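You operate a simulated robot arm through the tools that you are given. There is no shell and no other tool.

You are at the controls of a simulated two-armed robot. One attempt, no reset.

TASK
Set the cone rack's bar and the knobs under pegs 3 and 4 by the job ticket.
Fine: free the handwheel with the red lever, wind it, and lock it again; leave the other knobs. Where these are worked on the way, their far stop is far enough and under half their travel is too little: red lever on the cone rack.

It is judged by the outcome, as a careful person would: the job done as asked, and still so three seconds after it is handed in. It fails if anything else is knocked over, pushed out of place, dropped, spilled or broken.

THE ROBOT
Two 7-joint arms with two-finger parallel grippers on one trunk that stands fixed in place. Base frame: the origin is at the foot of the trunk, x ahead of it, y to its left, z up. Units: m, rad, N and s.
The left shoulder is at [0.062, 0.199, 1.129], the right one opposite. With the tool pointing down near the work surface each hand reaches from about 0.1 to 0.6 m from the base axis, measured 20 degrees to its own side. Payload 1.57 kg a hand.
Tool frame (each hand has its own): the origin (TCP) lies between the finger pads and is the grasp point; the fingertips stand 0.03 m ahead of it; z points along the fingers, y is the line along which they close. Largest opening 0.11 m; finger width 0.024, thickness 0.012; the body of the gripper, 0.048 by 0.112 m, starts 0.078 m behind the TCP.
Orientation is told as [roll, pitch, yaw] about the base's x, y, z axes, in that order, counted from this pose: with the fingers straight down and closing along the base's y, the tool's x points along the base's -x, its y along +y and its z along -z.

THE INTERFACE
- The arms move only by the tool move_arm. It takes "left_motion", "right_motion" or both (then of equal length, played together; a hand with none holds still); each is a list that holds one entry, the list of rows, each a list of 7 numbers: the shift along the tool's x, y, z in mm, then the turn, a rotation vector about the tool's x, y, z in rad, then the finger opening in mm, from 0 to 110. In form: [[[x, y, z, wx, wy, wz, hand], ...]]. A call has 1 to 20 rows; each row shifts and turns the commanded pose from where the row before left it, along the tool's axes as they then stand. A row lasts 0.2 s, in which the tool goes at most 0.05 m and 0.15 rad; a call with a longer step from one row to the next is refused whole, and so is a gripper value outside its range. A pose out of reach is approached as far as the arm can. The call stops where the force on the tool passes 50 N (or 10 N more than at its start, if that is more) or the arm is blocked; 0.2 s more then pass. Each finger travels about 0.072 m/s and halts on what it meets, pressing with about 39 N; the grip force reading is that of the motor and also rises with nothing between the fingers. The clock runs only during rows and for 0.2 s after the last one: add rows that do not move to give the fingers time. The reply holds the time, the measured pose of the TCP, the force on the tool along the base axes, the opening and the grip force, in the units named above and with some noise, with the torque about the TCP (base axes, N m) and any sound that the robot's microphone picked up.
- Cameras (640 x 400 px; columns grow to the right, rows downward): "scene" is now at [0.0951, 0.0392, 1.7057]; the picture's right is [0.51, -0.86, 0.00], its down [-0.71, -0.42, -0.57] and it looks along [0.49, 0.29, -0.82] (base axes); focal length 337 px, centre (320, 200). "left" rides on the left gripper at [0.07, -0.016, -0.141] in its tool frame; the picture's right is [0.23, 0.97, 0.00], its down [-0.85, 0.20, -0.48] and it looks along [-0.47, 0.11, 0.88] (tool axes); focal length 222 px, centre (320, 200). "right" rides on the right gripper at [0.07, 0.016, -0.141] in its tool frame; the picture's right is [-0.23, 0.97, 0.00], its down [-0.86, -0.20, -0.48] and it looks along [-0.47, -0.11, 0.88] (tool axes); focal length 222 px, centre (320, 200). There is no depth. A picture from a camera that has moved, and an enlarged one, comes with that camera's place and axes in the base frame and with its lens.
- camera(camera): a new picture of that camera. It takes no simulated time.
- move_column(by): slides the trunk up (or, below 0, down) by that many m; the arms and the scene camera ride with it, the base frame stays. It gives what a move gives, with no picture.
- aim_head(pan, tilt): turns the head with the scene camera to pan (to the left, within 1.501 rad either way) and tilt (down, from -0.506 to 1.204), counted from straight ahead of the robot. It gives what a move gives.
- inspect(camera, box): a new picture of the part [left, top, right, bottom] of that camera's present view, enlarged. It takes no simulated time.
- sign_off(): hands the job in; it is judged then, once.

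Nothing tells you positions but the pictures and the camera data. Unless the task says otherwise, let go and move clear before handing in.

The tools are called after "Call:" as a command line: name --argument value ..., lists and objects as JSON in quotes. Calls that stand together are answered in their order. move_arm: Moves the arms, as the interface text tells. Its arguments: {"type":"object","properties":{"left_motion":{"type":"array"},"right_motion":{"type":"array"}},"required":[]} The other tools are called the same way: move_column (by) slides the trunk up or down; aim_head (pan, tilt) turns the head that bears the scene camera; camera (camera) takes a picture; inspect (camera, box) takes an enlarged picture of a part of a camera's view; sign_off () hands the job in.

At the start:

```text
clock: 0.0
left_tool_pos: [0.3165, 0.4823, 1.2727]
left_orientation: [-0.002, -0.001, 0.0]
left_contact_force: [0.1, 1.0, 0.4]
left_ft_torque: [0.0, 0.02, -0.01]
left_width: 0.1103
left_gripper_force: 0.0
right_tool_pos: [0.4818, 0.0655, 1.2565]
right_orientation: [-0.003, 0.002, -0.021]
right_contact_force: [-0.5, 0.2, 0.5]
right_ft_torque: [-0.01, -0.04, -0.02]
right_width: 0.1099
right_gripper_force: 0.1
trunk travel left (down, up): [-0.725, 0.265]
head pan, tilt: [0.531, 0.962]
```

scene: 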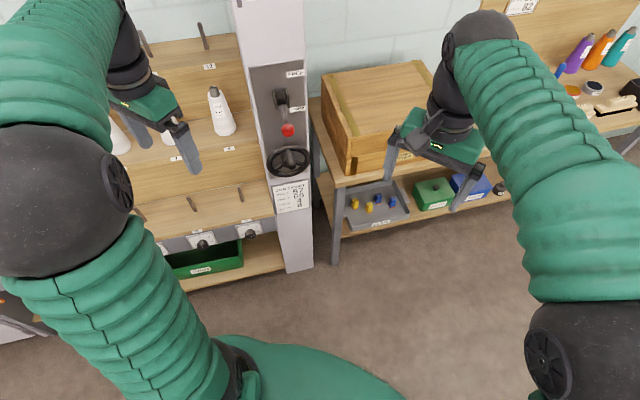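
right: 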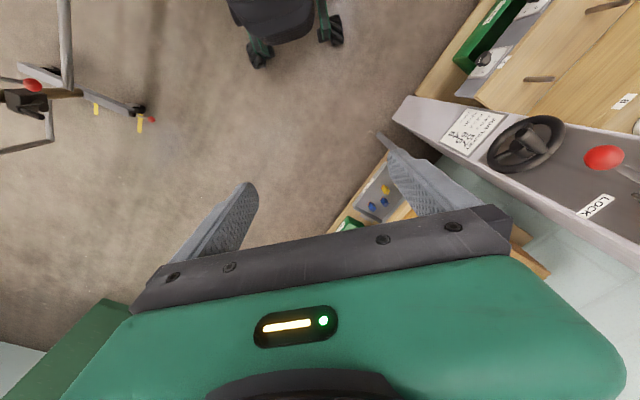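
left: 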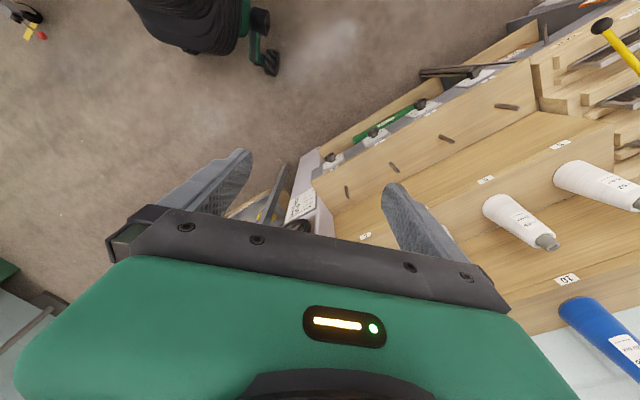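

I see a cone rack on the left with pegs and knobs, a grey post with a red lever and a handwheel, and a job ticket on the post below the wheel. First I will enlarge the relevant parts of the views.

Call:
inspect --camera "scene" --box '[230, 50, 330, 220]'

Call:
inspect --camera "scene" --box '[100, 0, 320, 280]'

Call:
inspect --camera "right" --box '[380, 0, 640, 270]'

Call:
inspect --camera "left" --box '[240, 0, 640, 260]'

```text
2.35 times, centred on (280, 135) of scene
camera zoom: at [0.0951, 0.0392, 1.7057], right [0.51, -0.86, 0.0], down [-0.71, -0.42, -0.57], along [0.49, 0.29, -0.82], focal length 793 px, centre (414, 353)
```

zoom: 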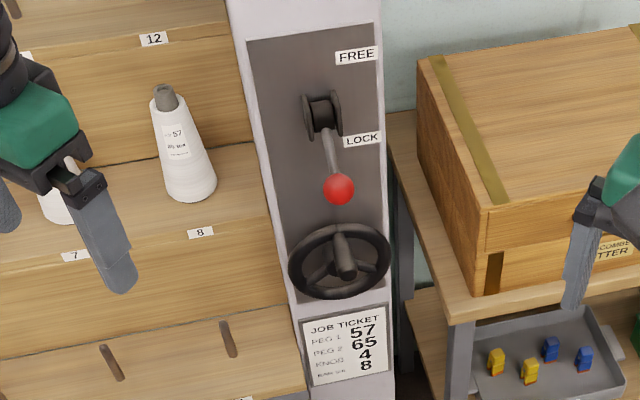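

```text
1.43 times, centred on (210, 140) of scene
camera zoom: at [0.0951, 0.0392, 1.7057], right [0.51, -0.86, 0.0], down [-0.71, -0.42, -0.57], along [0.49, 0.29, -0.82], focal length 481 px, centre (477, 286)
```

zoom: 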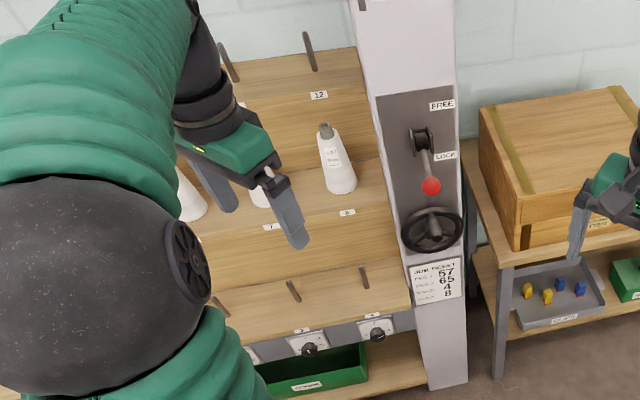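

```text
1.48 times, centred on (510, 135) of right
camera zoom: at [0.4147, 0.0833, 1.3981], right [0.25, 0.97, 0.0], down [0.85, -0.22, 0.48], along [0.46, -0.12, -0.88], focal length 329 px, centre (38, 296)
```

zoom: 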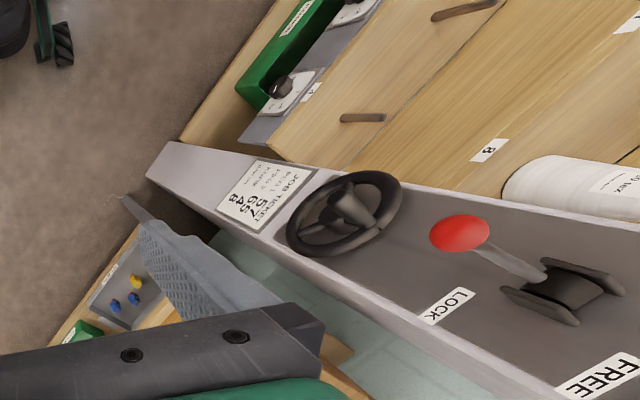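

```text
1.54 times, centred on (440, 130) of left
camera zoom: at [0.2448, 0.4662, 1.4134], right [-0.23, 0.97, 0.0], down [0.86, 0.2, 0.48], along [0.47, 0.11, -0.88], focal length 342 px, centre (135, 308)
```

zoom: 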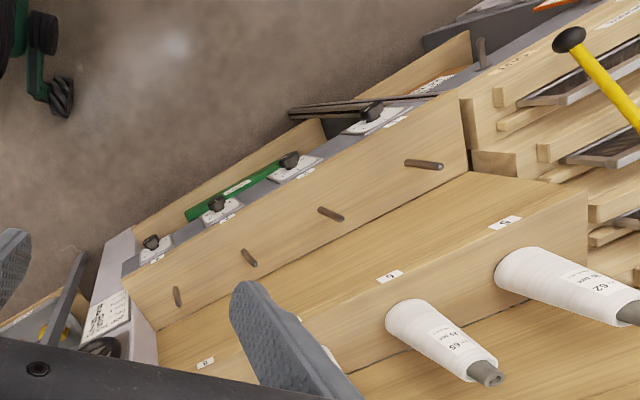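

The ticket is readable in part; I'll zoom in tighter on it and on the knobs and lever.

Call:
inspect --camera "scene" --box '[265, 175, 325, 215]'

Call:
inspect --camera "right" --box '[430, 90, 520, 170]'

Call:
inspect --camera "left" --box '[300, 60, 500, 180]'

Call:
inspect --camera "scene" --box '[140, 180, 320, 290]'

```text
10.00 times, centred on (295, 195) of scene
camera zoom: at [0.0951, 0.0392, 1.7057], right [0.51, -0.86, 0.0], down [-0.71, -0.42, -0.57], along [0.49, 0.29, -0.82], focal length 3369 px, centre (570, 250)
```

zoom: 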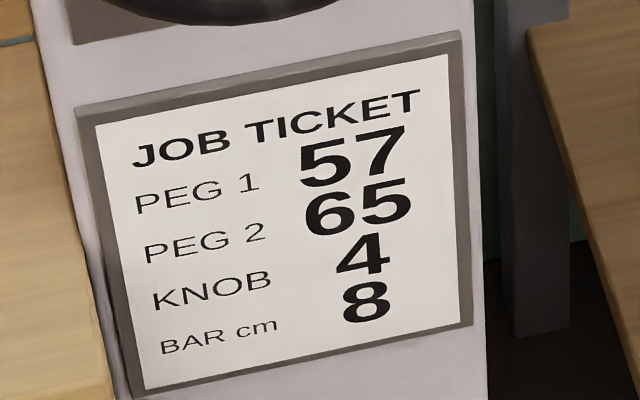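

```text
5.00 times, centred on (475, 130) of right
camera zoom: at [0.4147, 0.0833, 1.3981], right [0.25, 0.97, 0.0], down [0.85, -0.22, 0.48], along [0.46, -0.12, -0.88], focal length 1111 px, centre (-455, 550)
```

zoom: 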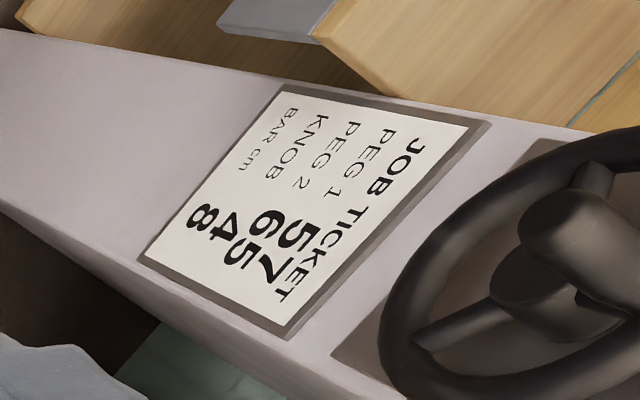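

```text
3.20 times, centred on (400, 120) of left
camera zoom: at [0.2448, 0.4662, 1.4134], right [-0.23, 0.97, 0.0], down [0.86, 0.2, 0.48], along [0.47, 0.11, -0.88], focal length 711 px, centre (64, 456)
```

zoom: 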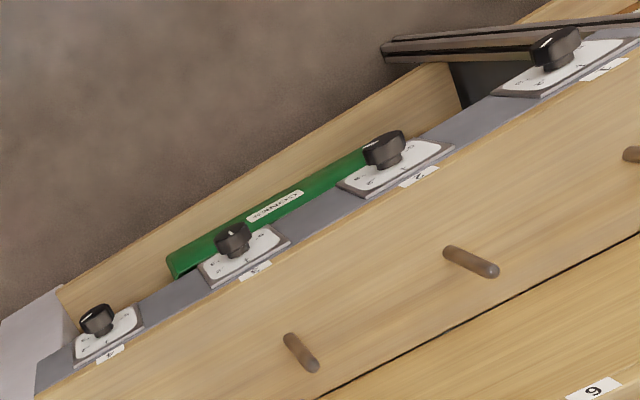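

```text
3.56 times, centred on (230, 235) of scene
camera zoom: at [0.0951, 0.0392, 1.7057], right [0.51, -0.86, 0.0], down [-0.71, -0.42, -0.57], along [0.49, 0.29, -0.82], focal length 1198 px, centre (640, 76)
```

zoom: 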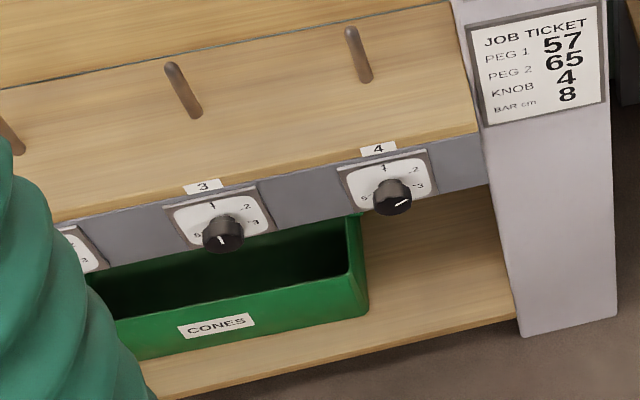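

The ticket says KNOB 4 and BAR 8 cm. I need to find the bar and its scale, so I turn the head up to look at the rack.

Call:
aim_head --pan 0.55 --tilt 0.3

```text
clock: 1.0
left_tool_pos: [0.3146, 0.481, 1.2722]
left_orientation: [0.001, 0.0, 0.001]
left_contact_force: [0.2, 0.1, 0.2]
left_ft_torque: [0.04, 0.01, -0.02]
left_width: 0.1097
left_gripper_force: 0.1
right_tool_pos: [0.483, 0.0607, 1.2544]
right_orientation: [-0.002, 0.002, -0.03]
right_contact_force: [-0.1, -0.6, -0.2]
right_ft_torque: [0.01, -0.01, -0.01]
right_width: 0.11
right_gripper_force: 0.0
trunk travel left (down, up): [-0.725, 0.265]
head pan, tilt: [0.55, 0.3]
```

Call:
camera --camera "scene"

```text
taken
camera scene: at [0.1127, 0.0516, 1.7621], right [0.52, -0.85, 0.0], down [-0.25, -0.16, -0.95], along [0.81, 0.5, -0.3], focal length 337 px, centre (320, 200)
```

scene: 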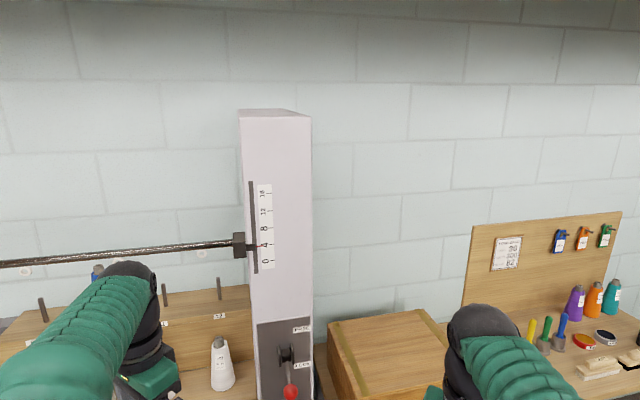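

Call:
inspect --camera "scene" --box '[220, 170, 290, 280]'

Call:
inspect --camera "scene" --box '[180, 300, 340, 400]'

Call:
aim_head --pan 0.55 --tilt 0.75

```text
3.64 times, centred on (255, 225) of scene
camera zoom: at [0.1127, 0.0516, 1.7621], right [0.52, -0.85, 0.0], down [-0.25, -0.16, -0.95], along [0.81, 0.5, -0.3], focal length 1225 px, centre (556, 109)
```

zoom: 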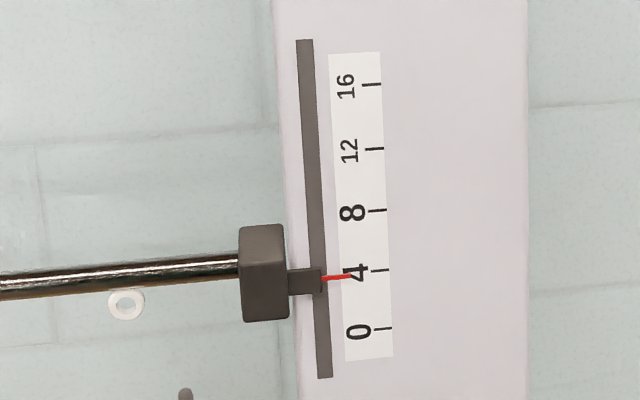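

```text
4.00 times, centred on (260, 350) of scene
camera zoom: at [0.1127, 0.0516, 1.7621], right [0.52, -0.85, 0.0], down [-0.25, -0.16, -0.95], along [0.81, 0.5, -0.3], focal length 1348 px, centre (560, -400)
```

zoom: 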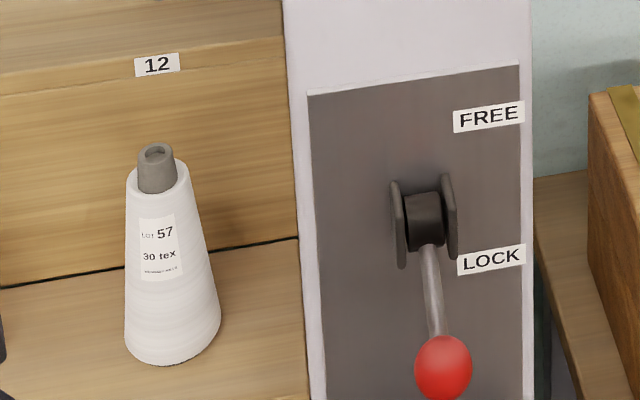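

```text
clock: 1.9
left_tool_pos: [0.3154, 0.4813, 1.2734]
left_orientation: [0.0, 0.0, 0.0]
left_contact_force: [-0.7, -0.3, 0.4]
left_ft_torque: [0.01, -0.02, 0.01]
left_width: 0.1098
left_gripper_force: 0.1
right_tool_pos: [0.4839, 0.0594, 1.2577]
right_orientation: [-0.001, 0.002, -0.031]
right_contact_force: [1.1, -0.4, 0.4]
right_ft_torque: [0.02, -0.01, 0.0]
right_width: 0.1099
right_gripper_force: 0.0
trunk travel left (down, up): [-0.725, 0.265]
head pan, tilt: [0.55, 0.75]
```

Call:
camera --camera "scene"

Call:
inspect --camera "scene" --box '[200, 120, 360, 220]'

Call:
inspect --camera "scene" --box '[200, 220, 360, 320]'

```text
taken
camera scene: at [0.1037, 0.0461, 1.7222], right [0.52, -0.85, 0.0], down [-0.58, -0.36, -0.73], along [0.62, 0.38, -0.68], focal length 337 px, centre (320, 200)
```

scene: 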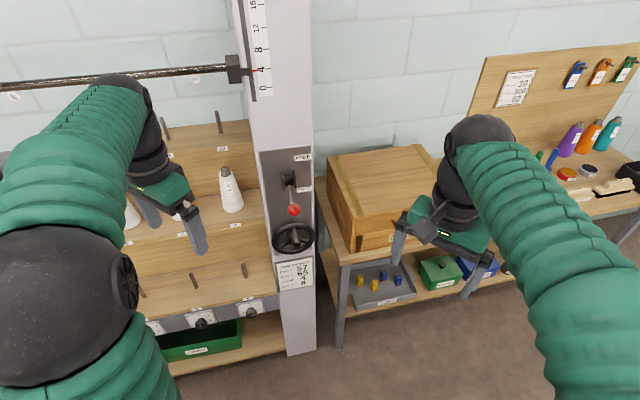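

```text
4.00 times, centred on (280, 170) of scene
camera zoom: at [0.1037, 0.0461, 1.7222], right [0.52, -0.85, 0.0], down [-0.58, -0.36, -0.73], along [0.62, 0.38, -0.68], focal length 1348 px, centre (480, 320)
```

zoom: 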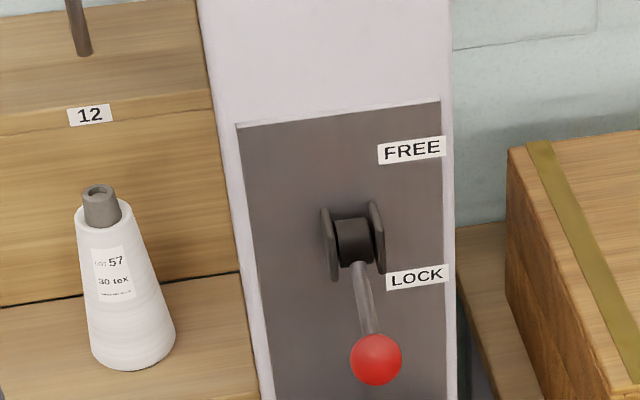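

```text
4.00 times, centred on (280, 270) of scene
camera zoom: at [0.1037, 0.0461, 1.7222], right [0.52, -0.85, 0.0], down [-0.58, -0.36, -0.73], along [0.62, 0.38, -0.68], focal length 1348 px, centre (480, -80)
```

zoom: 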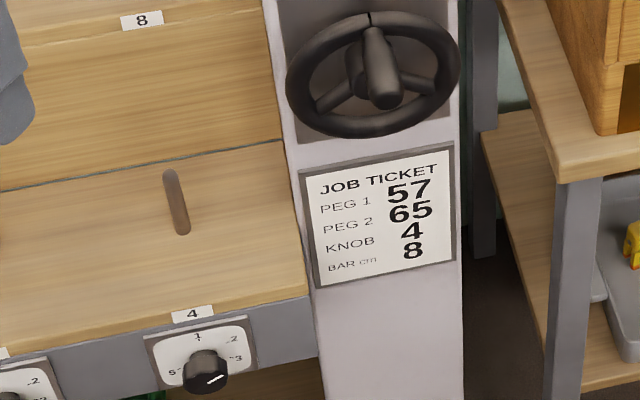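

The bar's pointer stands at about 4 cm on the scale, so it must go up to 8 cm; the post is about 45° to my left with lever, wheel and ticket on its face. I'll move the right arm out of the way first, then turn the left hand to face the post.

Call:
move_arm --right_motion '[[[0, -30, -10, 0, 0, 0, 110], [0, -40, -10, 0, 0, 0, 110], [0, -40, -10, 0, 0, 0, 110], [0, -40, 0, 0, 0, 0, 110]]]'

```text
clock: 2.9
left_tool_pos: [0.3136, 0.4805, 1.2733]
left_orientation: [0.0, 0.0, 0.0]
left_contact_force: [-0.5, 0.5, -1.0]
left_ft_torque: [0.0, 0.01, -0.01]
left_width: 0.1101
left_gripper_force: 0.0
right_tool_pos: [0.476, -0.0867, 1.2845]
right_orientation: [0.0, 0.003, -0.02]
right_contact_force: [0.0, -0.2, 1.2]
right_ft_torque: [0.01, 0.0, -0.01]
right_width: 0.1099
right_gripper_force: 0.0
trunk travel left (down, up): [-0.725, 0.265]
head pan, tilt: [0.55, 0.75]
```

Call:
move_arm --left_motion '[[[-18, -38, 0, 0, 0, 0, 110], [-18, -38, 0, 0, 0, 0, 110], [-18, -38, 0, 0, 0, 0, 110], [-18, -38, 0, 0, 0, 0, 110], [-18, -38, 0, 0, 0, 0, 110], [-18, -38, 0, 0, 0, 0, 110], [0, 0, 0, 0, 0, -0.131, 110], [0, 0, 0, 0, 0, -0.131, 110], [0, 0, 0, 0, 0, -0.131, 110], [0, 0, 0, 0, 0, -0.131, 110], [0, 0, 0, 0, 0, -0.131, 110], [0, 0, 0, 0, 0, -0.13, 110]]]'

```text
clock: 5.5
left_tool_pos: [0.4225, 0.2507, 1.2741]
left_orientation: [0.0, -0.001, 0.786]
left_contact_force: [1.3, -0.3, -0.3]
left_ft_torque: [-0.01, 0.02, 0.02]
left_width: 0.1102
left_gripper_force: 0.1
right_tool_pos: [0.4769, -0.0874, 1.2844]
right_orientation: [0.0, 0.001, -0.022]
right_contact_force: [-0.3, 0.1, 0.7]
right_ft_torque: [0.0, 0.0, -0.03]
right_width: 0.1102
right_gripper_force: 0.1
trunk travel left (down, up): [-0.725, 0.265]
head pan, tilt: [0.55, 0.75]
```

Call:
move_arm --left_motion '[[[0, 0, 0, 0, -0.1428, 0, 110], [0, 0, 0, 0, -0.1428, 0, 110], [0, 0, 0, 0, -0.1428, 0, 110], [0, 0, 0, 0, -0.1428, 0, 110], [0, 0, 0, 0, -0.1428, 0, 110], [0, 0, 0, 0, -0.1428, 0, 110], [0, 0, 0, 0, -0.1428, 0, 110], [0, 0, 0, 0, -0.1428, 0, 110], [0, 0, 0, 0, -0.1428, 0, 110], [0, 0, 0, 0, -0.1428, 0, 110], [0, 0, 0, 0, -0.1428, 0, 110]]]'

Call:
camera --camera "scene"

Call:
camera --camera "left"

```text
clock: 7.9
left_tool_pos: [0.4406, 0.242, 1.2763]
left_orientation: [0.427, -1.569, 0.36]
left_contact_force: [0.5, 0.8, 0.1]
left_ft_torque: [-0.01, 0.0, 0.03]
left_width: 0.1103
left_gripper_force: 0.0
left hand out of reach, approached as far as the arm can: row 10, 11
right_tool_pos: [0.4794, -0.0863, 1.2846]
right_orientation: [0.0, 0.004, -0.02]
right_contact_force: [0.0, 0.2, 0.6]
right_ft_torque: [-0.01, 0.02, 0.01]
right_width: 0.1102
right_gripper_force: 0.2
trunk travel left (down, up): [-0.725, 0.265]
head pan, tilt: [0.55, 0.75]
```

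```text
taken
camera scene: at [0.1076, 0.0439, 1.7219], right [0.52, -0.85, 0.0], down [-0.58, -0.36, -0.73], along [0.62, 0.38, -0.68], focal length 337 px, centre (320, 200)
```

scene: 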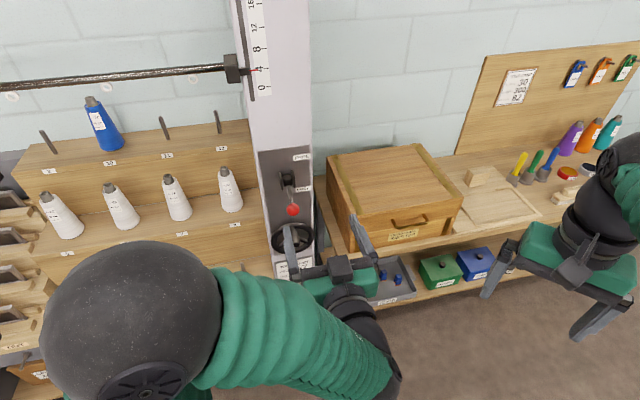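

```text
taken
camera left: at [0.3507, 0.1315, 1.2064], right [-0.69, 0.69, -0.23], down [-0.48, -0.2, 0.86], along [0.54, 0.7, 0.46], focal length 222 px, centre (320, 200)
```

left: 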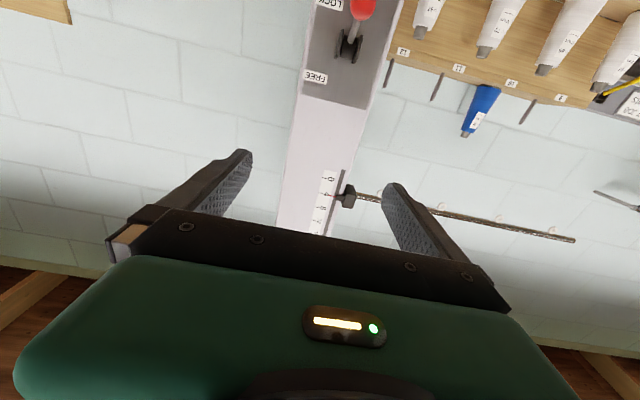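

The left hand now faces the post. I lower the trunk so that lever and wheel are at a comfortable height and the head looks at them more squarely.

Call:
move_column --by -0.2

Call:
camera --camera "scene"

Call:
camera --camera "left"

```text
clock: 10.1
left_tool_pos: [0.4365, 0.242, 1.078]
left_orientation: [0.84, -1.57, -0.054]
left_contact_force: [0.4, 0.5, -0.1]
left_ft_torque: [-0.03, 0.02, 0.03]
left_width: 0.11
left_gripper_force: 0.0
right_tool_pos: [0.4765, -0.0877, 1.085]
right_orientation: [0.0, 0.001, -0.021]
right_contact_force: [0.3, -0.6, -0.8]
right_ft_torque: [0.01, -0.02, 0.01]
right_width: 0.1102
right_gripper_force: 0.0
trunk travel left (down, up): [-0.525, 0.465]
head pan, tilt: [0.55, 0.75]
```

```text
taken
camera scene: at [0.1031, 0.0433, 1.5222], right [0.52, -0.85, 0.0], down [-0.58, -0.36, -0.73], along [0.62, 0.38, -0.68], focal length 337 px, centre (320, 200)
```

scene: 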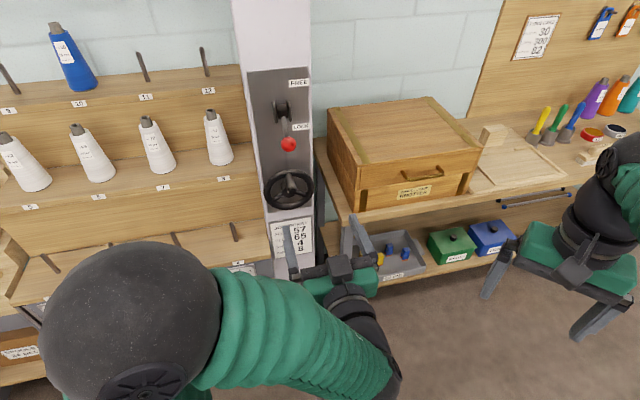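

```text
taken
camera left: at [0.3477, 0.1313, 1.0077], right [-0.69, 0.69, -0.23], down [-0.48, -0.2, 0.86], along [0.54, 0.7, 0.47], focal length 222 px, centre (320, 200)
```

left: 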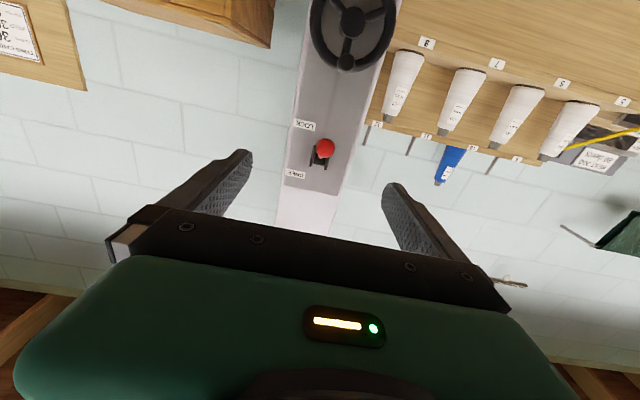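

Call:
inspect --camera "left" --box '[270, 0, 430, 100]'

Call:
inspect --camera "left" --box '[260, 100, 420, 200]'

Call:
inspect --camera "scene" --box '[220, 60, 380, 160]'

Call:
inspect --camera "scene" --box '[220, 160, 380, 260]'

```text
4.00 times, centred on (350, 50) of left
camera zoom: at [0.3477, 0.1313, 1.0077], right [-0.69, 0.69, -0.23], down [-0.48, -0.2, 0.86], along [0.54, 0.7, 0.47], focal length 888 px, centre (200, 800)
```

zoom: 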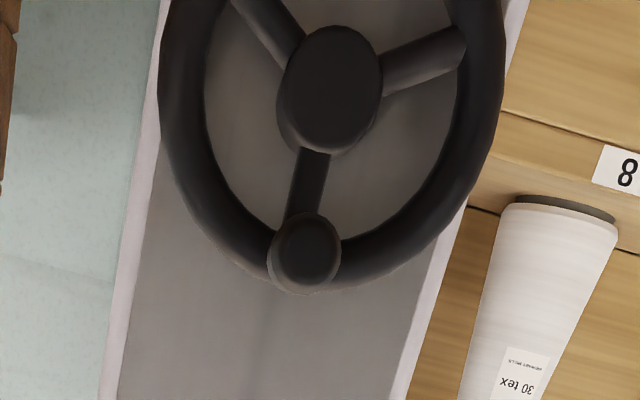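

```text
4.00 times, centred on (340, 150) of left
camera zoom: at [0.3477, 0.1313, 1.0077], right [-0.69, 0.69, -0.23], down [-0.48, -0.2, 0.86], along [0.54, 0.7, 0.47], focal length 888 px, centre (240, 400)
```

zoom: 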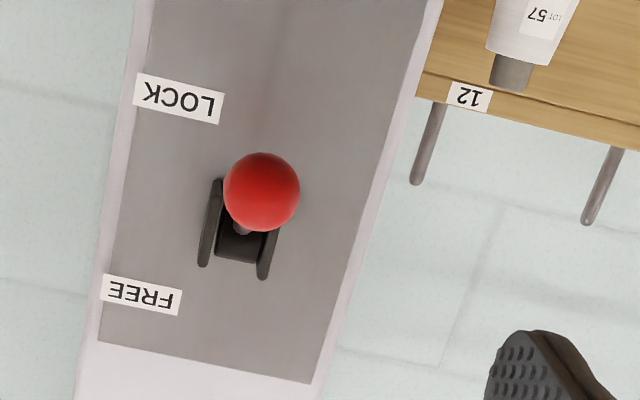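

```text
4.00 times, centred on (300, 110) of scene
camera zoom: at [0.1031, 0.0433, 1.5222], right [0.52, -0.85, 0.0], down [-0.58, -0.36, -0.73], along [0.62, 0.38, -0.68], focal length 1348 px, centre (400, 560)
```

zoom: 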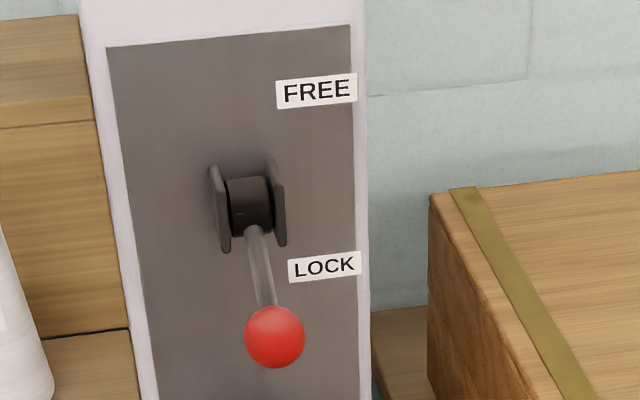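

```text
4.00 times, centred on (300, 210) of scene
camera zoom: at [0.1031, 0.0433, 1.5222], right [0.52, -0.85, 0.0], down [-0.58, -0.36, -0.73], along [0.62, 0.38, -0.68], focal length 1348 px, centre (400, 160)
```

zoom: 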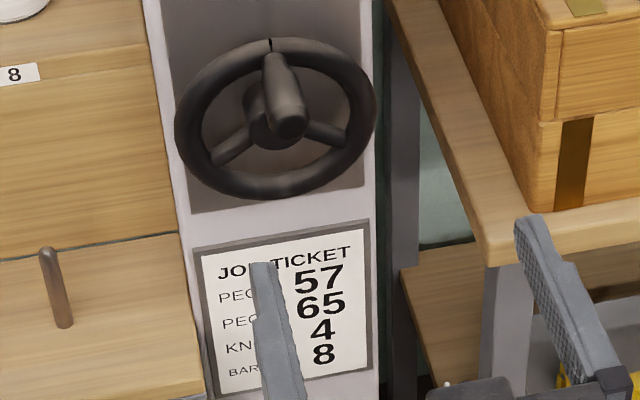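

The ball of the red lever is at about rack coordinates (n 0.722, l −0.12, z 1.11), and the wheel centre at z 0.923 with a handle at its top. I close the left fingers and move towards a spot just under the ball.

Call:
move_arm --left_motion '[[[4, 0, 40, 0, 0, 0, 60], [4, 0, 40, 0, 0, 0, 0], [4, 0, 40, 0, 0, 0, 0], [0, 0, 0, 0, 0, 0, 0], [0, 0, 0, 0, 0, 0, 0]]]'

Call:
aim_head --pan 0.6 --tilt 0.5

Call:
camera --camera "scene"

Call:
camera --camera "left"

```text
clock: 11.3
left_tool_pos: [0.5189, 0.3277, 1.0667]
left_orientation: [0.79, -1.571, 0.0]
left_contact_force: [-0.1, -0.1, -0.4]
left_ft_torque: [0.0, -0.02, 0.02]
left_width: 0.0
left_gripper_force: 21.1
right_tool_pos: [0.4769, -0.087, 1.0858]
right_orientation: [0.0, 0.001, -0.021]
right_contact_force: [1.0, 1.0, 0.2]
right_ft_torque: [0.04, 0.05, 0.0]
right_width: 0.11
right_gripper_force: 0.2
trunk travel left (down, up): [-0.525, 0.465]
head pan, tilt: [0.55, 0.75]
```

```text
clock: 12.1
left_tool_pos: [0.5192, 0.3274, 1.0662]
left_orientation: [0.503, -1.569, 0.285]
left_contact_force: [-0.1, -0.2, 0.0]
left_ft_torque: [0.02, -0.01, 0.02]
left_width: 0.0
left_gripper_force: 21.3
right_tool_pos: [0.4764, -0.0872, 1.0854]
right_orientation: [0.001, 0.003, -0.02]
right_contact_force: [0.1, -1.2, 0.3]
right_ft_torque: [0.02, 0.0, -0.03]
right_width: 0.1102
right_gripper_force: 0.0
trunk travel left (down, up): [-0.525, 0.465]
head pan, tilt: [0.6, 0.499]
```

```text
taken
camera scene: at [0.1081, 0.0518, 1.544], right [0.56, -0.83, 0.0], down [-0.4, -0.27, -0.88], along [0.72, 0.5, -0.48], focal length 337 px, centre (320, 200)
```

scene: 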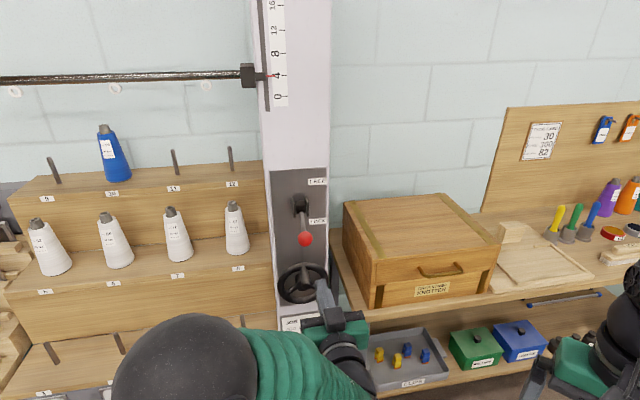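

```text
taken
camera left: at [0.4296, 0.2164, 0.996], right [-0.69, 0.69, -0.23], down [-0.48, -0.2, 0.86], along [0.54, 0.7, 0.47], focal length 222 px, centre (320, 200)
```

left: 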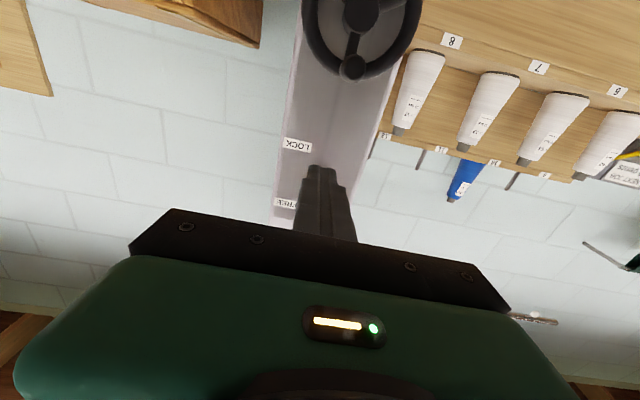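

Call:
move_arm --left_motion '[[[0, 15, 0, 0, 0, 0, 0], [0, 0, 35, 0, 0, 0, 0], [0, 0, 35, 0, 0, 0, 0], [0, 0, 35, 0, 0, 0, 0]]]'

Call:
inspect --camera "scene" --box '[240, 140, 400, 340]'

Call:
camera --camera "left"

```text
clock: 13.1
left_tool_pos: [0.5838, 0.4147, 1.0637]
left_orientation: [0.242, -1.568, 0.545]
left_contact_force: [-0.1, 0.5, 0.1]
left_ft_torque: [-0.01, 0.02, -0.01]
left_width: 0.0001
left_gripper_force: 21.5
right_tool_pos: [0.4772, -0.0862, 1.0856]
right_orientation: [-0.001, 0.001, -0.02]
right_contact_force: [1.0, 0.5, 0.7]
right_ft_torque: [-0.02, 0.01, 0.0]
right_width: 0.1099
right_gripper_force: 0.1
trunk travel left (down, up): [-0.525, 0.465]
head pan, tilt: [0.6, 0.499]
```

```text
2.00 times, centred on (320, 240) of scene
camera zoom: at [0.1093, 0.0535, 1.5439], right [0.56, -0.83, 0.0], down [-0.4, -0.27, -0.88], along [0.72, 0.5, -0.48], focal length 674 px, centre (320, 120)
```

zoom: 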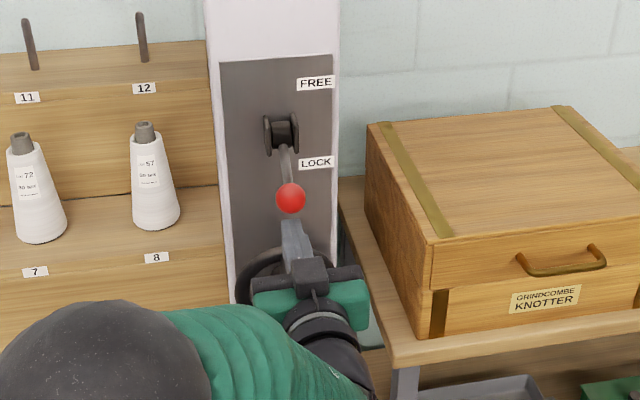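

```text
taken
camera left: at [0.495, 0.3028, 0.9939], right [-0.69, 0.69, -0.23], down [-0.48, -0.2, 0.86], along [0.54, 0.7, 0.46], focal length 222 px, centre (320, 200)
```

left: 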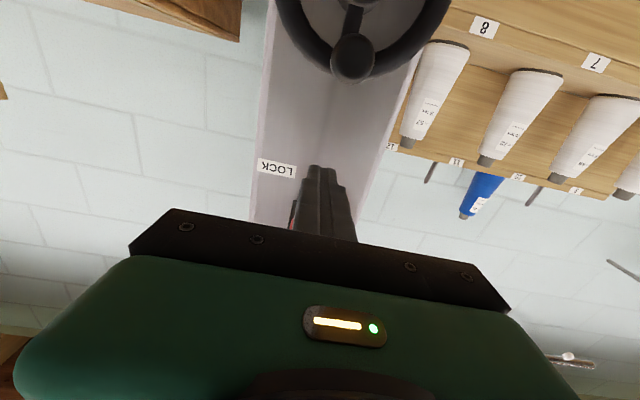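

The closed fingertips are right under the ball. Now I push it up toward FREE.

Call:
move_arm --left_motion '[[[-15, 0, 0, 0, 0, 0, 0], [-15, 0, 0, 0, 0, 0, 0], [-15, 0, 0, 0, 0, 0, 0], [-15, 0, 0, 0, 0, 0, 0], [-15, 0, 0, 0, 0, 0, 0]]]'

Call:
inspect --camera "scene" --box '[240, 140, 400, 340]'

```text
clock: 14.3
left_tool_pos: [0.5848, 0.4125, 1.1407]
left_orientation: [-0.378, -1.569, 1.168]
left_contact_force: [0.2, 0.1, -1.6]
left_ft_torque: [-0.04, 0.04, 0.04]
left_width: 0.0
left_gripper_force: 20.7
right_tool_pos: [0.4763, -0.0858, 1.0847]
right_orientation: [-0.001, 0.001, -0.022]
right_contact_force: [0.0, -0.2, 0.6]
right_ft_torque: [0.0, -0.06, -0.02]
right_width: 0.11
right_gripper_force: 0.0
trunk travel left (down, up): [-0.525, 0.465]
head pan, tilt: [0.6, 0.499]
```

```text
2.00 times, centred on (320, 240) of scene
camera zoom: at [0.1083, 0.0527, 1.544], right [0.56, -0.83, 0.0], down [-0.4, -0.27, -0.88], along [0.72, 0.5, -0.48], focal length 674 px, centre (320, 120)
```

zoom: 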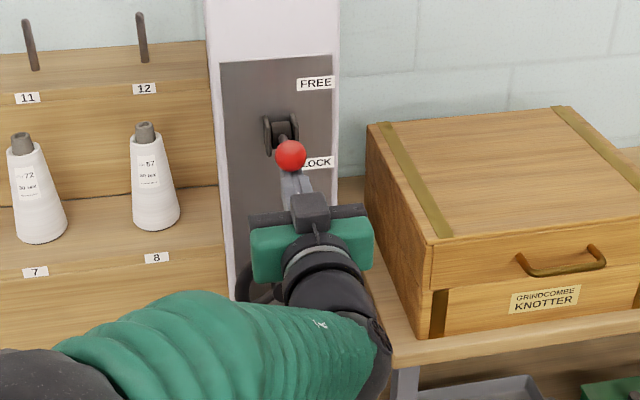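

Call:
move_arm --left_motion '[[[-10, 0, 0, 0, 0, 0, 0], [-10, 0, 0, 0, 0, 0, 0], [-10, 0, 0, 0, 0, 0, 0], [-8, 0, 0, 0, 0, 0, 0]]]'

Call:
inspect --camera "scene" --box '[240, 140, 400, 340]'

Call:
inspect --camera "scene" --box '[220, 0, 380, 120]'

```text
clock: 15.3
left_tool_pos: [0.5838, 0.4148, 1.1631]
left_orientation: [0.178, -1.537, 0.608]
left_contact_force: [2.5, 2.5, -18.0]
left_ft_torque: [-0.26, 0.25, -0.02]
left_width: 0.0
left_gripper_force: 21.0
right_tool_pos: [0.4776, -0.0835, 1.0853]
right_orientation: [-0.003, 0.001, -0.021]
right_contact_force: [0.3, -0.1, 0.0]
right_ft_torque: [0.04, -0.05, 0.02]
right_width: 0.1099
right_gripper_force: 0.0
trunk travel left (down, up): [-0.525, 0.465]
head pan, tilt: [0.6, 0.499]
stopped in row 4 (left hand): the force on the tool passed its limit at 54 N (the readings are from after the stop); the commanded pose is now the measured one
```

```text
2.00 times, centred on (320, 240) of scene
camera zoom: at [0.1124, 0.0565, 1.5437], right [0.56, -0.83, 0.0], down [-0.4, -0.27, -0.88], along [0.72, 0.49, -0.48], focal length 674 px, centre (320, 120)
```

zoom: 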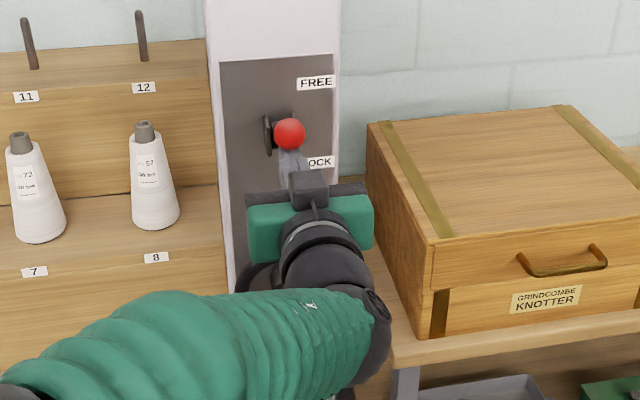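

```text
3.33 times, centred on (300, 60) of scene
camera zoom: at [0.1124, 0.0565, 1.5437], right [0.56, -0.83, 0.0], down [-0.4, -0.27, -0.88], along [0.72, 0.49, -0.48], focal length 1123 px, centre (387, 667)
```

zoom: 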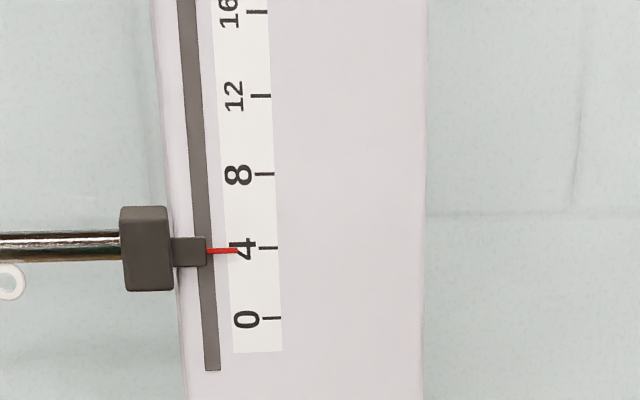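

The lever has met its FREE stop (54 N), and the pointer still stands at 4. I back off down and away and check that the lever and bar stay put.

Call:
move_arm --left_motion '[[[20, 0, 0, 0, -0.033, 0, 0], [20, 0, 0, 0, 0, 0, 0], [0, 0, -35, 0, 0, 0, 0], [0, 0, -35, 0, 0, 0, 0]]]'

Call:
inspect --camera "scene" --box '[240, 140, 400, 340]'

Call:
inspect --camera "scene" --box '[220, 0, 380, 120]'

```text
clock: 16.3
left_tool_pos: [0.5308, 0.3611, 1.1294]
left_orientation: [2.8, -1.557, -2.014]
left_contact_force: [0.2, 0.0, -1.0]
left_ft_torque: [0.01, -0.01, 0.0]
left_width: 0.0001
left_gripper_force: 21.4
right_tool_pos: [0.4743, -0.0882, 1.0863]
right_orientation: [0.001, -0.002, -0.022]
right_contact_force: [-0.3, -0.3, 0.8]
right_ft_torque: [0.02, -0.02, -0.01]
right_width: 0.1098
right_gripper_force: 0.0
trunk travel left (down, up): [-0.525, 0.465]
head pan, tilt: [0.6, 0.499]
```

```text
2.00 times, centred on (320, 240) of scene
camera zoom: at [0.1061, 0.0501, 1.5443], right [0.56, -0.83, 0.0], down [-0.4, -0.27, -0.88], along [0.72, 0.5, -0.48], focal length 674 px, centre (320, 120)
```

zoom: 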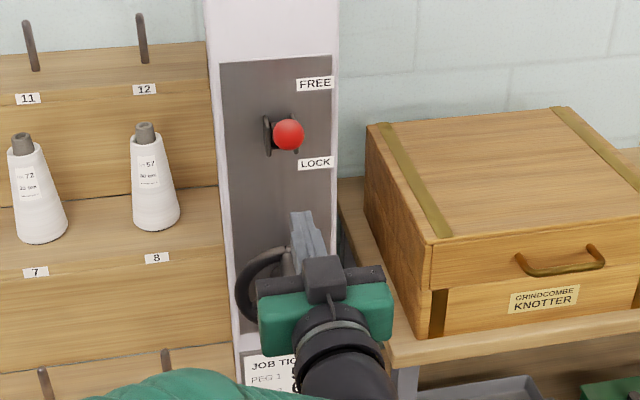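

```text
3.33 times, centred on (300, 60) of scene
camera zoom: at [0.1061, 0.0501, 1.5443], right [0.56, -0.83, 0.0], down [-0.4, -0.27, -0.88], along [0.72, 0.5, -0.48], focal length 1123 px, centre (387, 667)
```

zoom: 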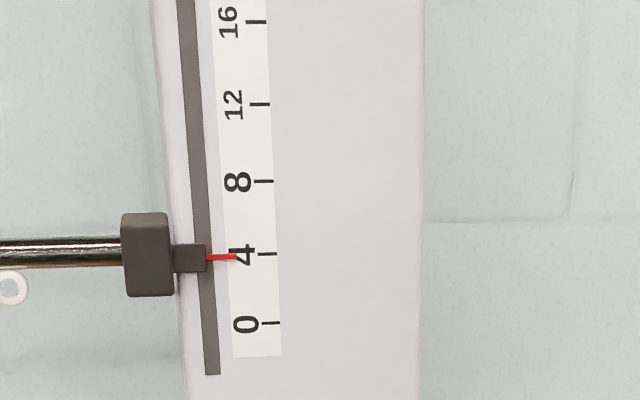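

Call:
move_arm --left_motion '[[[37, 0, 0, 0, 0.014, 0, 50], [37, 0, 0, 0, 0, 0, 50], [37, 0, 0, 0, 0, 0, 50], [36, 0, 0, 0, 0, 0, 50]]]'

Call:
camera --camera "left"

Call:
inspect --camera "scene" --box '[240, 200, 400, 360]'

```text
clock: 17.3
left_tool_pos: [0.5325, 0.365, 0.9792]
left_orientation: [0.847, -1.567, -0.062]
left_contact_force: [0.0, -1.2, 0.3]
left_ft_torque: [0.0, 0.02, -0.01]
left_width: 0.0501
left_gripper_force: 0.1
right_tool_pos: [0.4757, -0.0877, 1.0842]
right_orientation: [0.0, 0.002, -0.021]
right_contact_force: [0.5, 0.1, 0.2]
right_ft_torque: [-0.03, 0.0, -0.02]
right_width: 0.11
right_gripper_force: 0.1
trunk travel left (down, up): [-0.525, 0.465]
head pan, tilt: [0.6, 0.499]
```

```text
taken
camera left: at [0.4425, 0.2541, 0.9097], right [-0.69, 0.69, -0.22], down [-0.48, -0.2, 0.86], along [0.55, 0.7, 0.46], focal length 222 px, centre (320, 200)
```

left: 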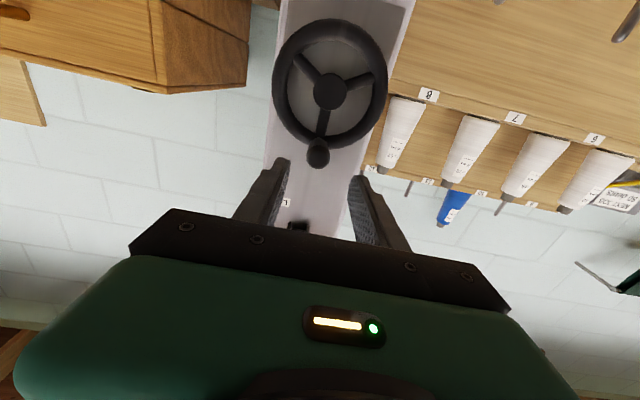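

```text
2.50 times, centred on (320, 280) of scene
camera zoom: at [0.1101, 0.0524, 1.5439], right [0.56, -0.83, 0.0], down [-0.4, -0.27, -0.88], along [0.72, 0.5, -0.48], focal length 842 px, centre (320, 0)
```

zoom: 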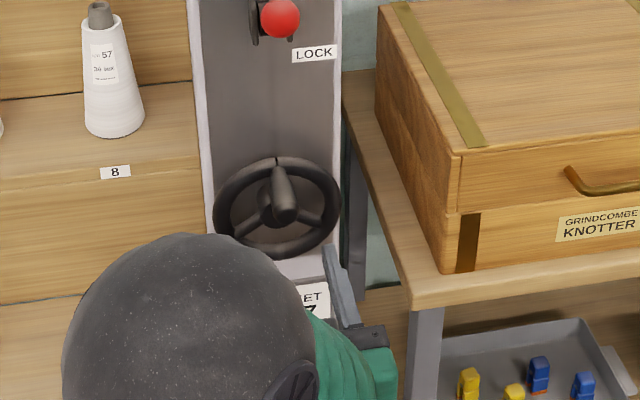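

The lever stays at FREE and the bar still reads 4; the hand is lined up with the wheel's handle. I go forward so the handle sits between the fingers and grip it.

Call:
move_arm --left_motion '[[[0, 0, 35, 0, 0, 0, 50], [0, 0, 35, 0, 0, 0, 50], [0, 0, 30, 0, 0, 0, 50], [0, 0, 0, 0, 0, 0, 50]]]'

Call:
camera --camera "left"

Call:
inspect --camera "scene" --box '[240, 200, 400, 360]'

```text
clock: 18.3
left_tool_pos: [0.6025, 0.4355, 0.9809]
left_orientation: [0.814, -1.566, -0.028]
left_contact_force: [0.9, 0.7, 0.8]
left_ft_torque: [0.01, 0.0, -0.02]
left_width: 0.05
left_gripper_force: 0.1
right_tool_pos: [0.476, -0.0868, 1.0864]
right_orientation: [0.001, 0.001, -0.021]
right_contact_force: [-0.5, 0.1, 0.0]
right_ft_torque: [-0.02, 0.0, 0.01]
right_width: 0.1098
right_gripper_force: 0.1
trunk travel left (down, up): [-0.525, 0.465]
head pan, tilt: [0.6, 0.499]
```

```text
taken
camera left: at [0.5127, 0.3242, 0.912], right [-0.69, 0.69, -0.22], down [-0.47, -0.2, 0.86], along [0.55, 0.7, 0.46], focal length 222 px, centre (320, 200)
```

left: 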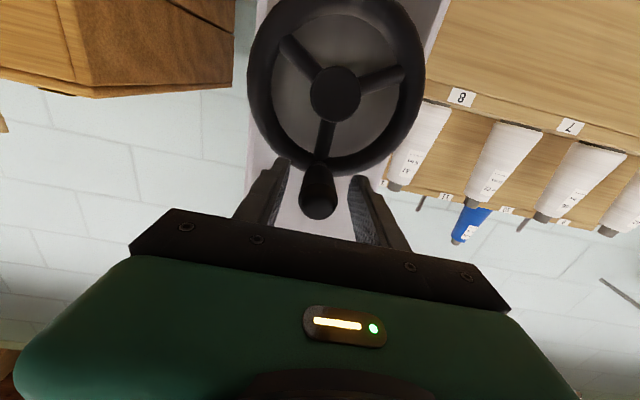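

```text
2.50 times, centred on (320, 280) of scene
camera zoom: at [0.1085, 0.0523, 1.544], right [0.56, -0.83, 0.0], down [-0.4, -0.27, -0.88], along [0.72, 0.5, -0.48], focal length 842 px, centre (320, 0)
```

zoom: 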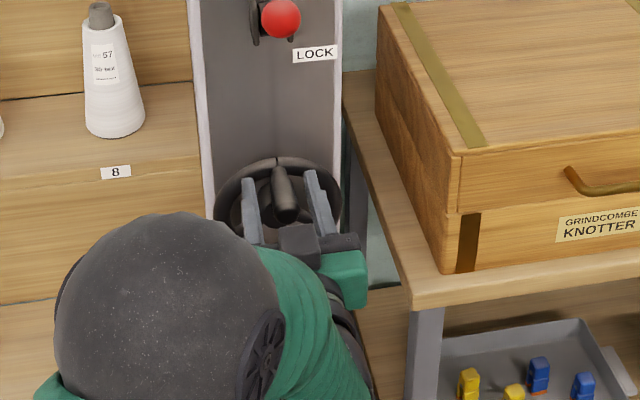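

Call:
move_arm --left_motion '[[[0, 0, 0, 0, 0, 0, 0], [0, 0, 0, 0, 0, 0, 0], [0, 0, 0, 0, 0, 0, 0]]]'

Call:
camera --camera "left"

```text
clock: 19.1
left_tool_pos: [0.6037, 0.4348, 0.9815]
left_orientation: [0.839, -1.567, -0.054]
left_contact_force: [-0.7, -0.2, -0.1]
left_ft_torque: [0.08, -0.13, -0.67]
left_width: 0.0246
left_gripper_force: 36.5
right_tool_pos: [0.4754, -0.0869, 1.0863]
right_orientation: [0.0, 0.0, -0.021]
right_contact_force: [-0.1, 0.0, 0.1]
right_ft_torque: [-0.02, 0.02, 0.02]
right_width: 0.1099
right_gripper_force: 0.0
trunk travel left (down, up): [-0.525, 0.465]
head pan, tilt: [0.6, 0.499]
```

```text
taken
camera left: at [0.5127, 0.3238, 0.9121], right [-0.69, 0.69, -0.22], down [-0.47, -0.2, 0.86], along [0.55, 0.7, 0.46], focal length 222 px, centre (320, 200)
```

left: 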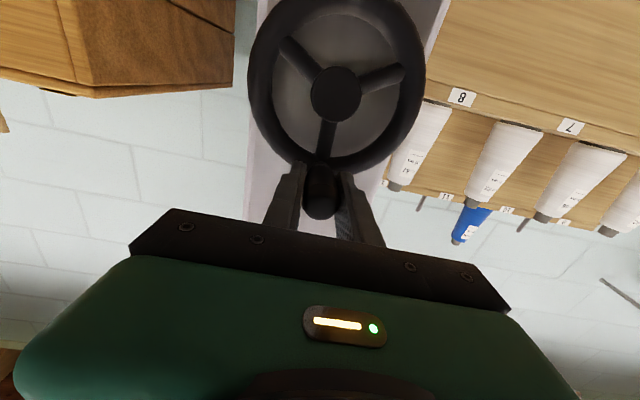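

The grip is firm (24.6 mm). I turn the wheel a little clockwise as a test and read the scale.

Call:
move_arm --left_motion '[[[0.5, -7.4, 0, 0, 0, 0, 0], [1.4, -7.2, 0, 0, 0, 0, 0], [2.3, -7.0, 0, 0, 0, 0, 0], [3.1, -6.7, 0, 0, 0, 0, 0]]]'

Call:
inspect --camera "scene" --box '[220, 0, 380, 120]'

Call:
camera --camera "left"

```text
clock: 20.1
left_tool_pos: [0.6221, 0.4139, 0.9741]
left_orientation: [1.57, -1.567, -0.786]
left_contact_force: [5.5, 5.6, 8.2]
left_ft_torque: [0.18, -0.18, -0.73]
left_width: 0.0245
left_gripper_force: 36.5
right_tool_pos: [0.4767, -0.086, 1.0861]
right_orientation: [0.002, 0.001, -0.02]
right_contact_force: [-0.2, -0.2, -0.1]
right_ft_torque: [-0.02, 0.03, -0.03]
right_width: 0.11
right_gripper_force: 0.0
trunk travel left (down, up): [-0.525, 0.465]
head pan, tilt: [0.6, 0.499]
```

```text
3.33 times, centred on (300, 60) of scene
camera zoom: at [0.1086, 0.0526, 1.5441], right [0.56, -0.83, 0.0], down [-0.4, -0.27, -0.88], along [0.72, 0.5, -0.48], focal length 1123 px, centre (387, 667)
```

zoom: 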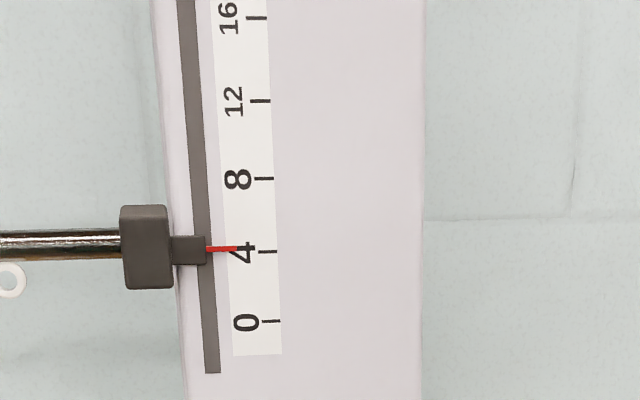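

```text
taken
camera left: at [0.5337, 0.3032, 0.9046], right [-0.69, 0.69, -0.22], down [-0.48, -0.2, 0.86], along [0.55, 0.7, 0.47], focal length 222 px, centre (320, 200)
```

left: 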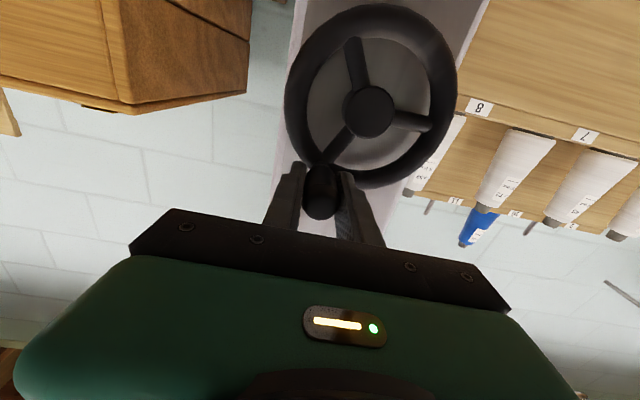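

Clockwise raises the bar, roughly 4.5 cm per turn. I continue around in stages, checking force.

Call:
move_arm --left_motion '[[[6.66, -9.72, 0, 0, 0, 0, 0], [8.45, -8.21, 0, 0, 0, 0, 0], [9.91, -6.36, 0, 0, 0, 0, 0], [10.98, -4.27, 0, 0, 0, 0, 0], [11.61, -2.0, 0, 0, 0, 0, 0], [11.77, 0.34, 0, 0, 0, 0, 0]]]'

Call:
inspect --camera "scene" --box '[220, 0, 380, 120]'

Call:
camera --camera "left"

```text
clock: 21.5
left_tool_pos: [0.6462, 0.3918, 0.912]
left_orientation: [0.736, -1.563, 0.052]
left_contact_force: [16.9, 0.1, 1.5]
left_ft_torque: [0.46, -0.52, 1.01]
left_width: 0.0247
left_gripper_force: 36.5
right_tool_pos: [0.4766, -0.0869, 1.0846]
right_orientation: [0.0, 0.002, -0.021]
right_contact_force: [0.2, -0.2, -0.9]
right_ft_torque: [-0.03, 0.02, -0.01]
right_width: 0.1102
right_gripper_force: 0.1
trunk travel left (down, up): [-0.525, 0.465]
head pan, tilt: [0.6, 0.499]
```

```text
3.33 times, centred on (300, 60) of scene
camera zoom: at [0.113, 0.0523, 1.5436], right [0.56, -0.83, 0.0], down [-0.4, -0.27, -0.88], along [0.72, 0.5, -0.48], focal length 1123 px, centre (387, 667)
```

zoom: 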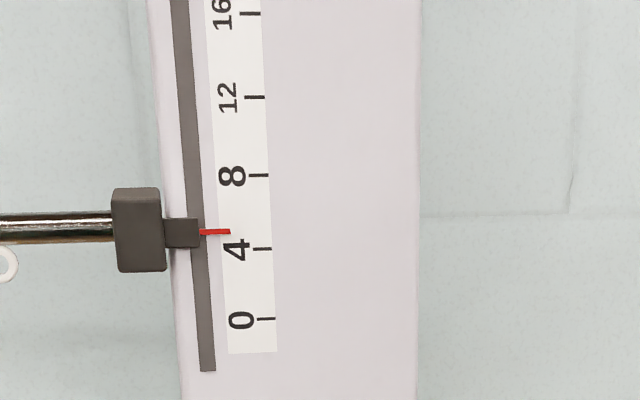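

```text
taken
camera left: at [0.555, 0.2808, 0.8424], right [-0.69, 0.69, -0.22], down [-0.47, -0.2, 0.86], along [0.55, 0.7, 0.46], focal length 222 px, centre (320, 200)
```

left: 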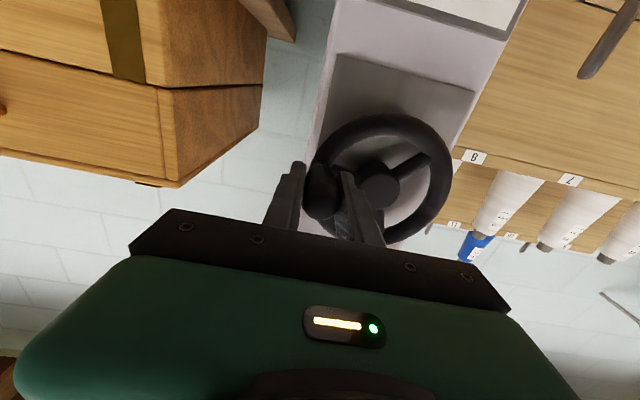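

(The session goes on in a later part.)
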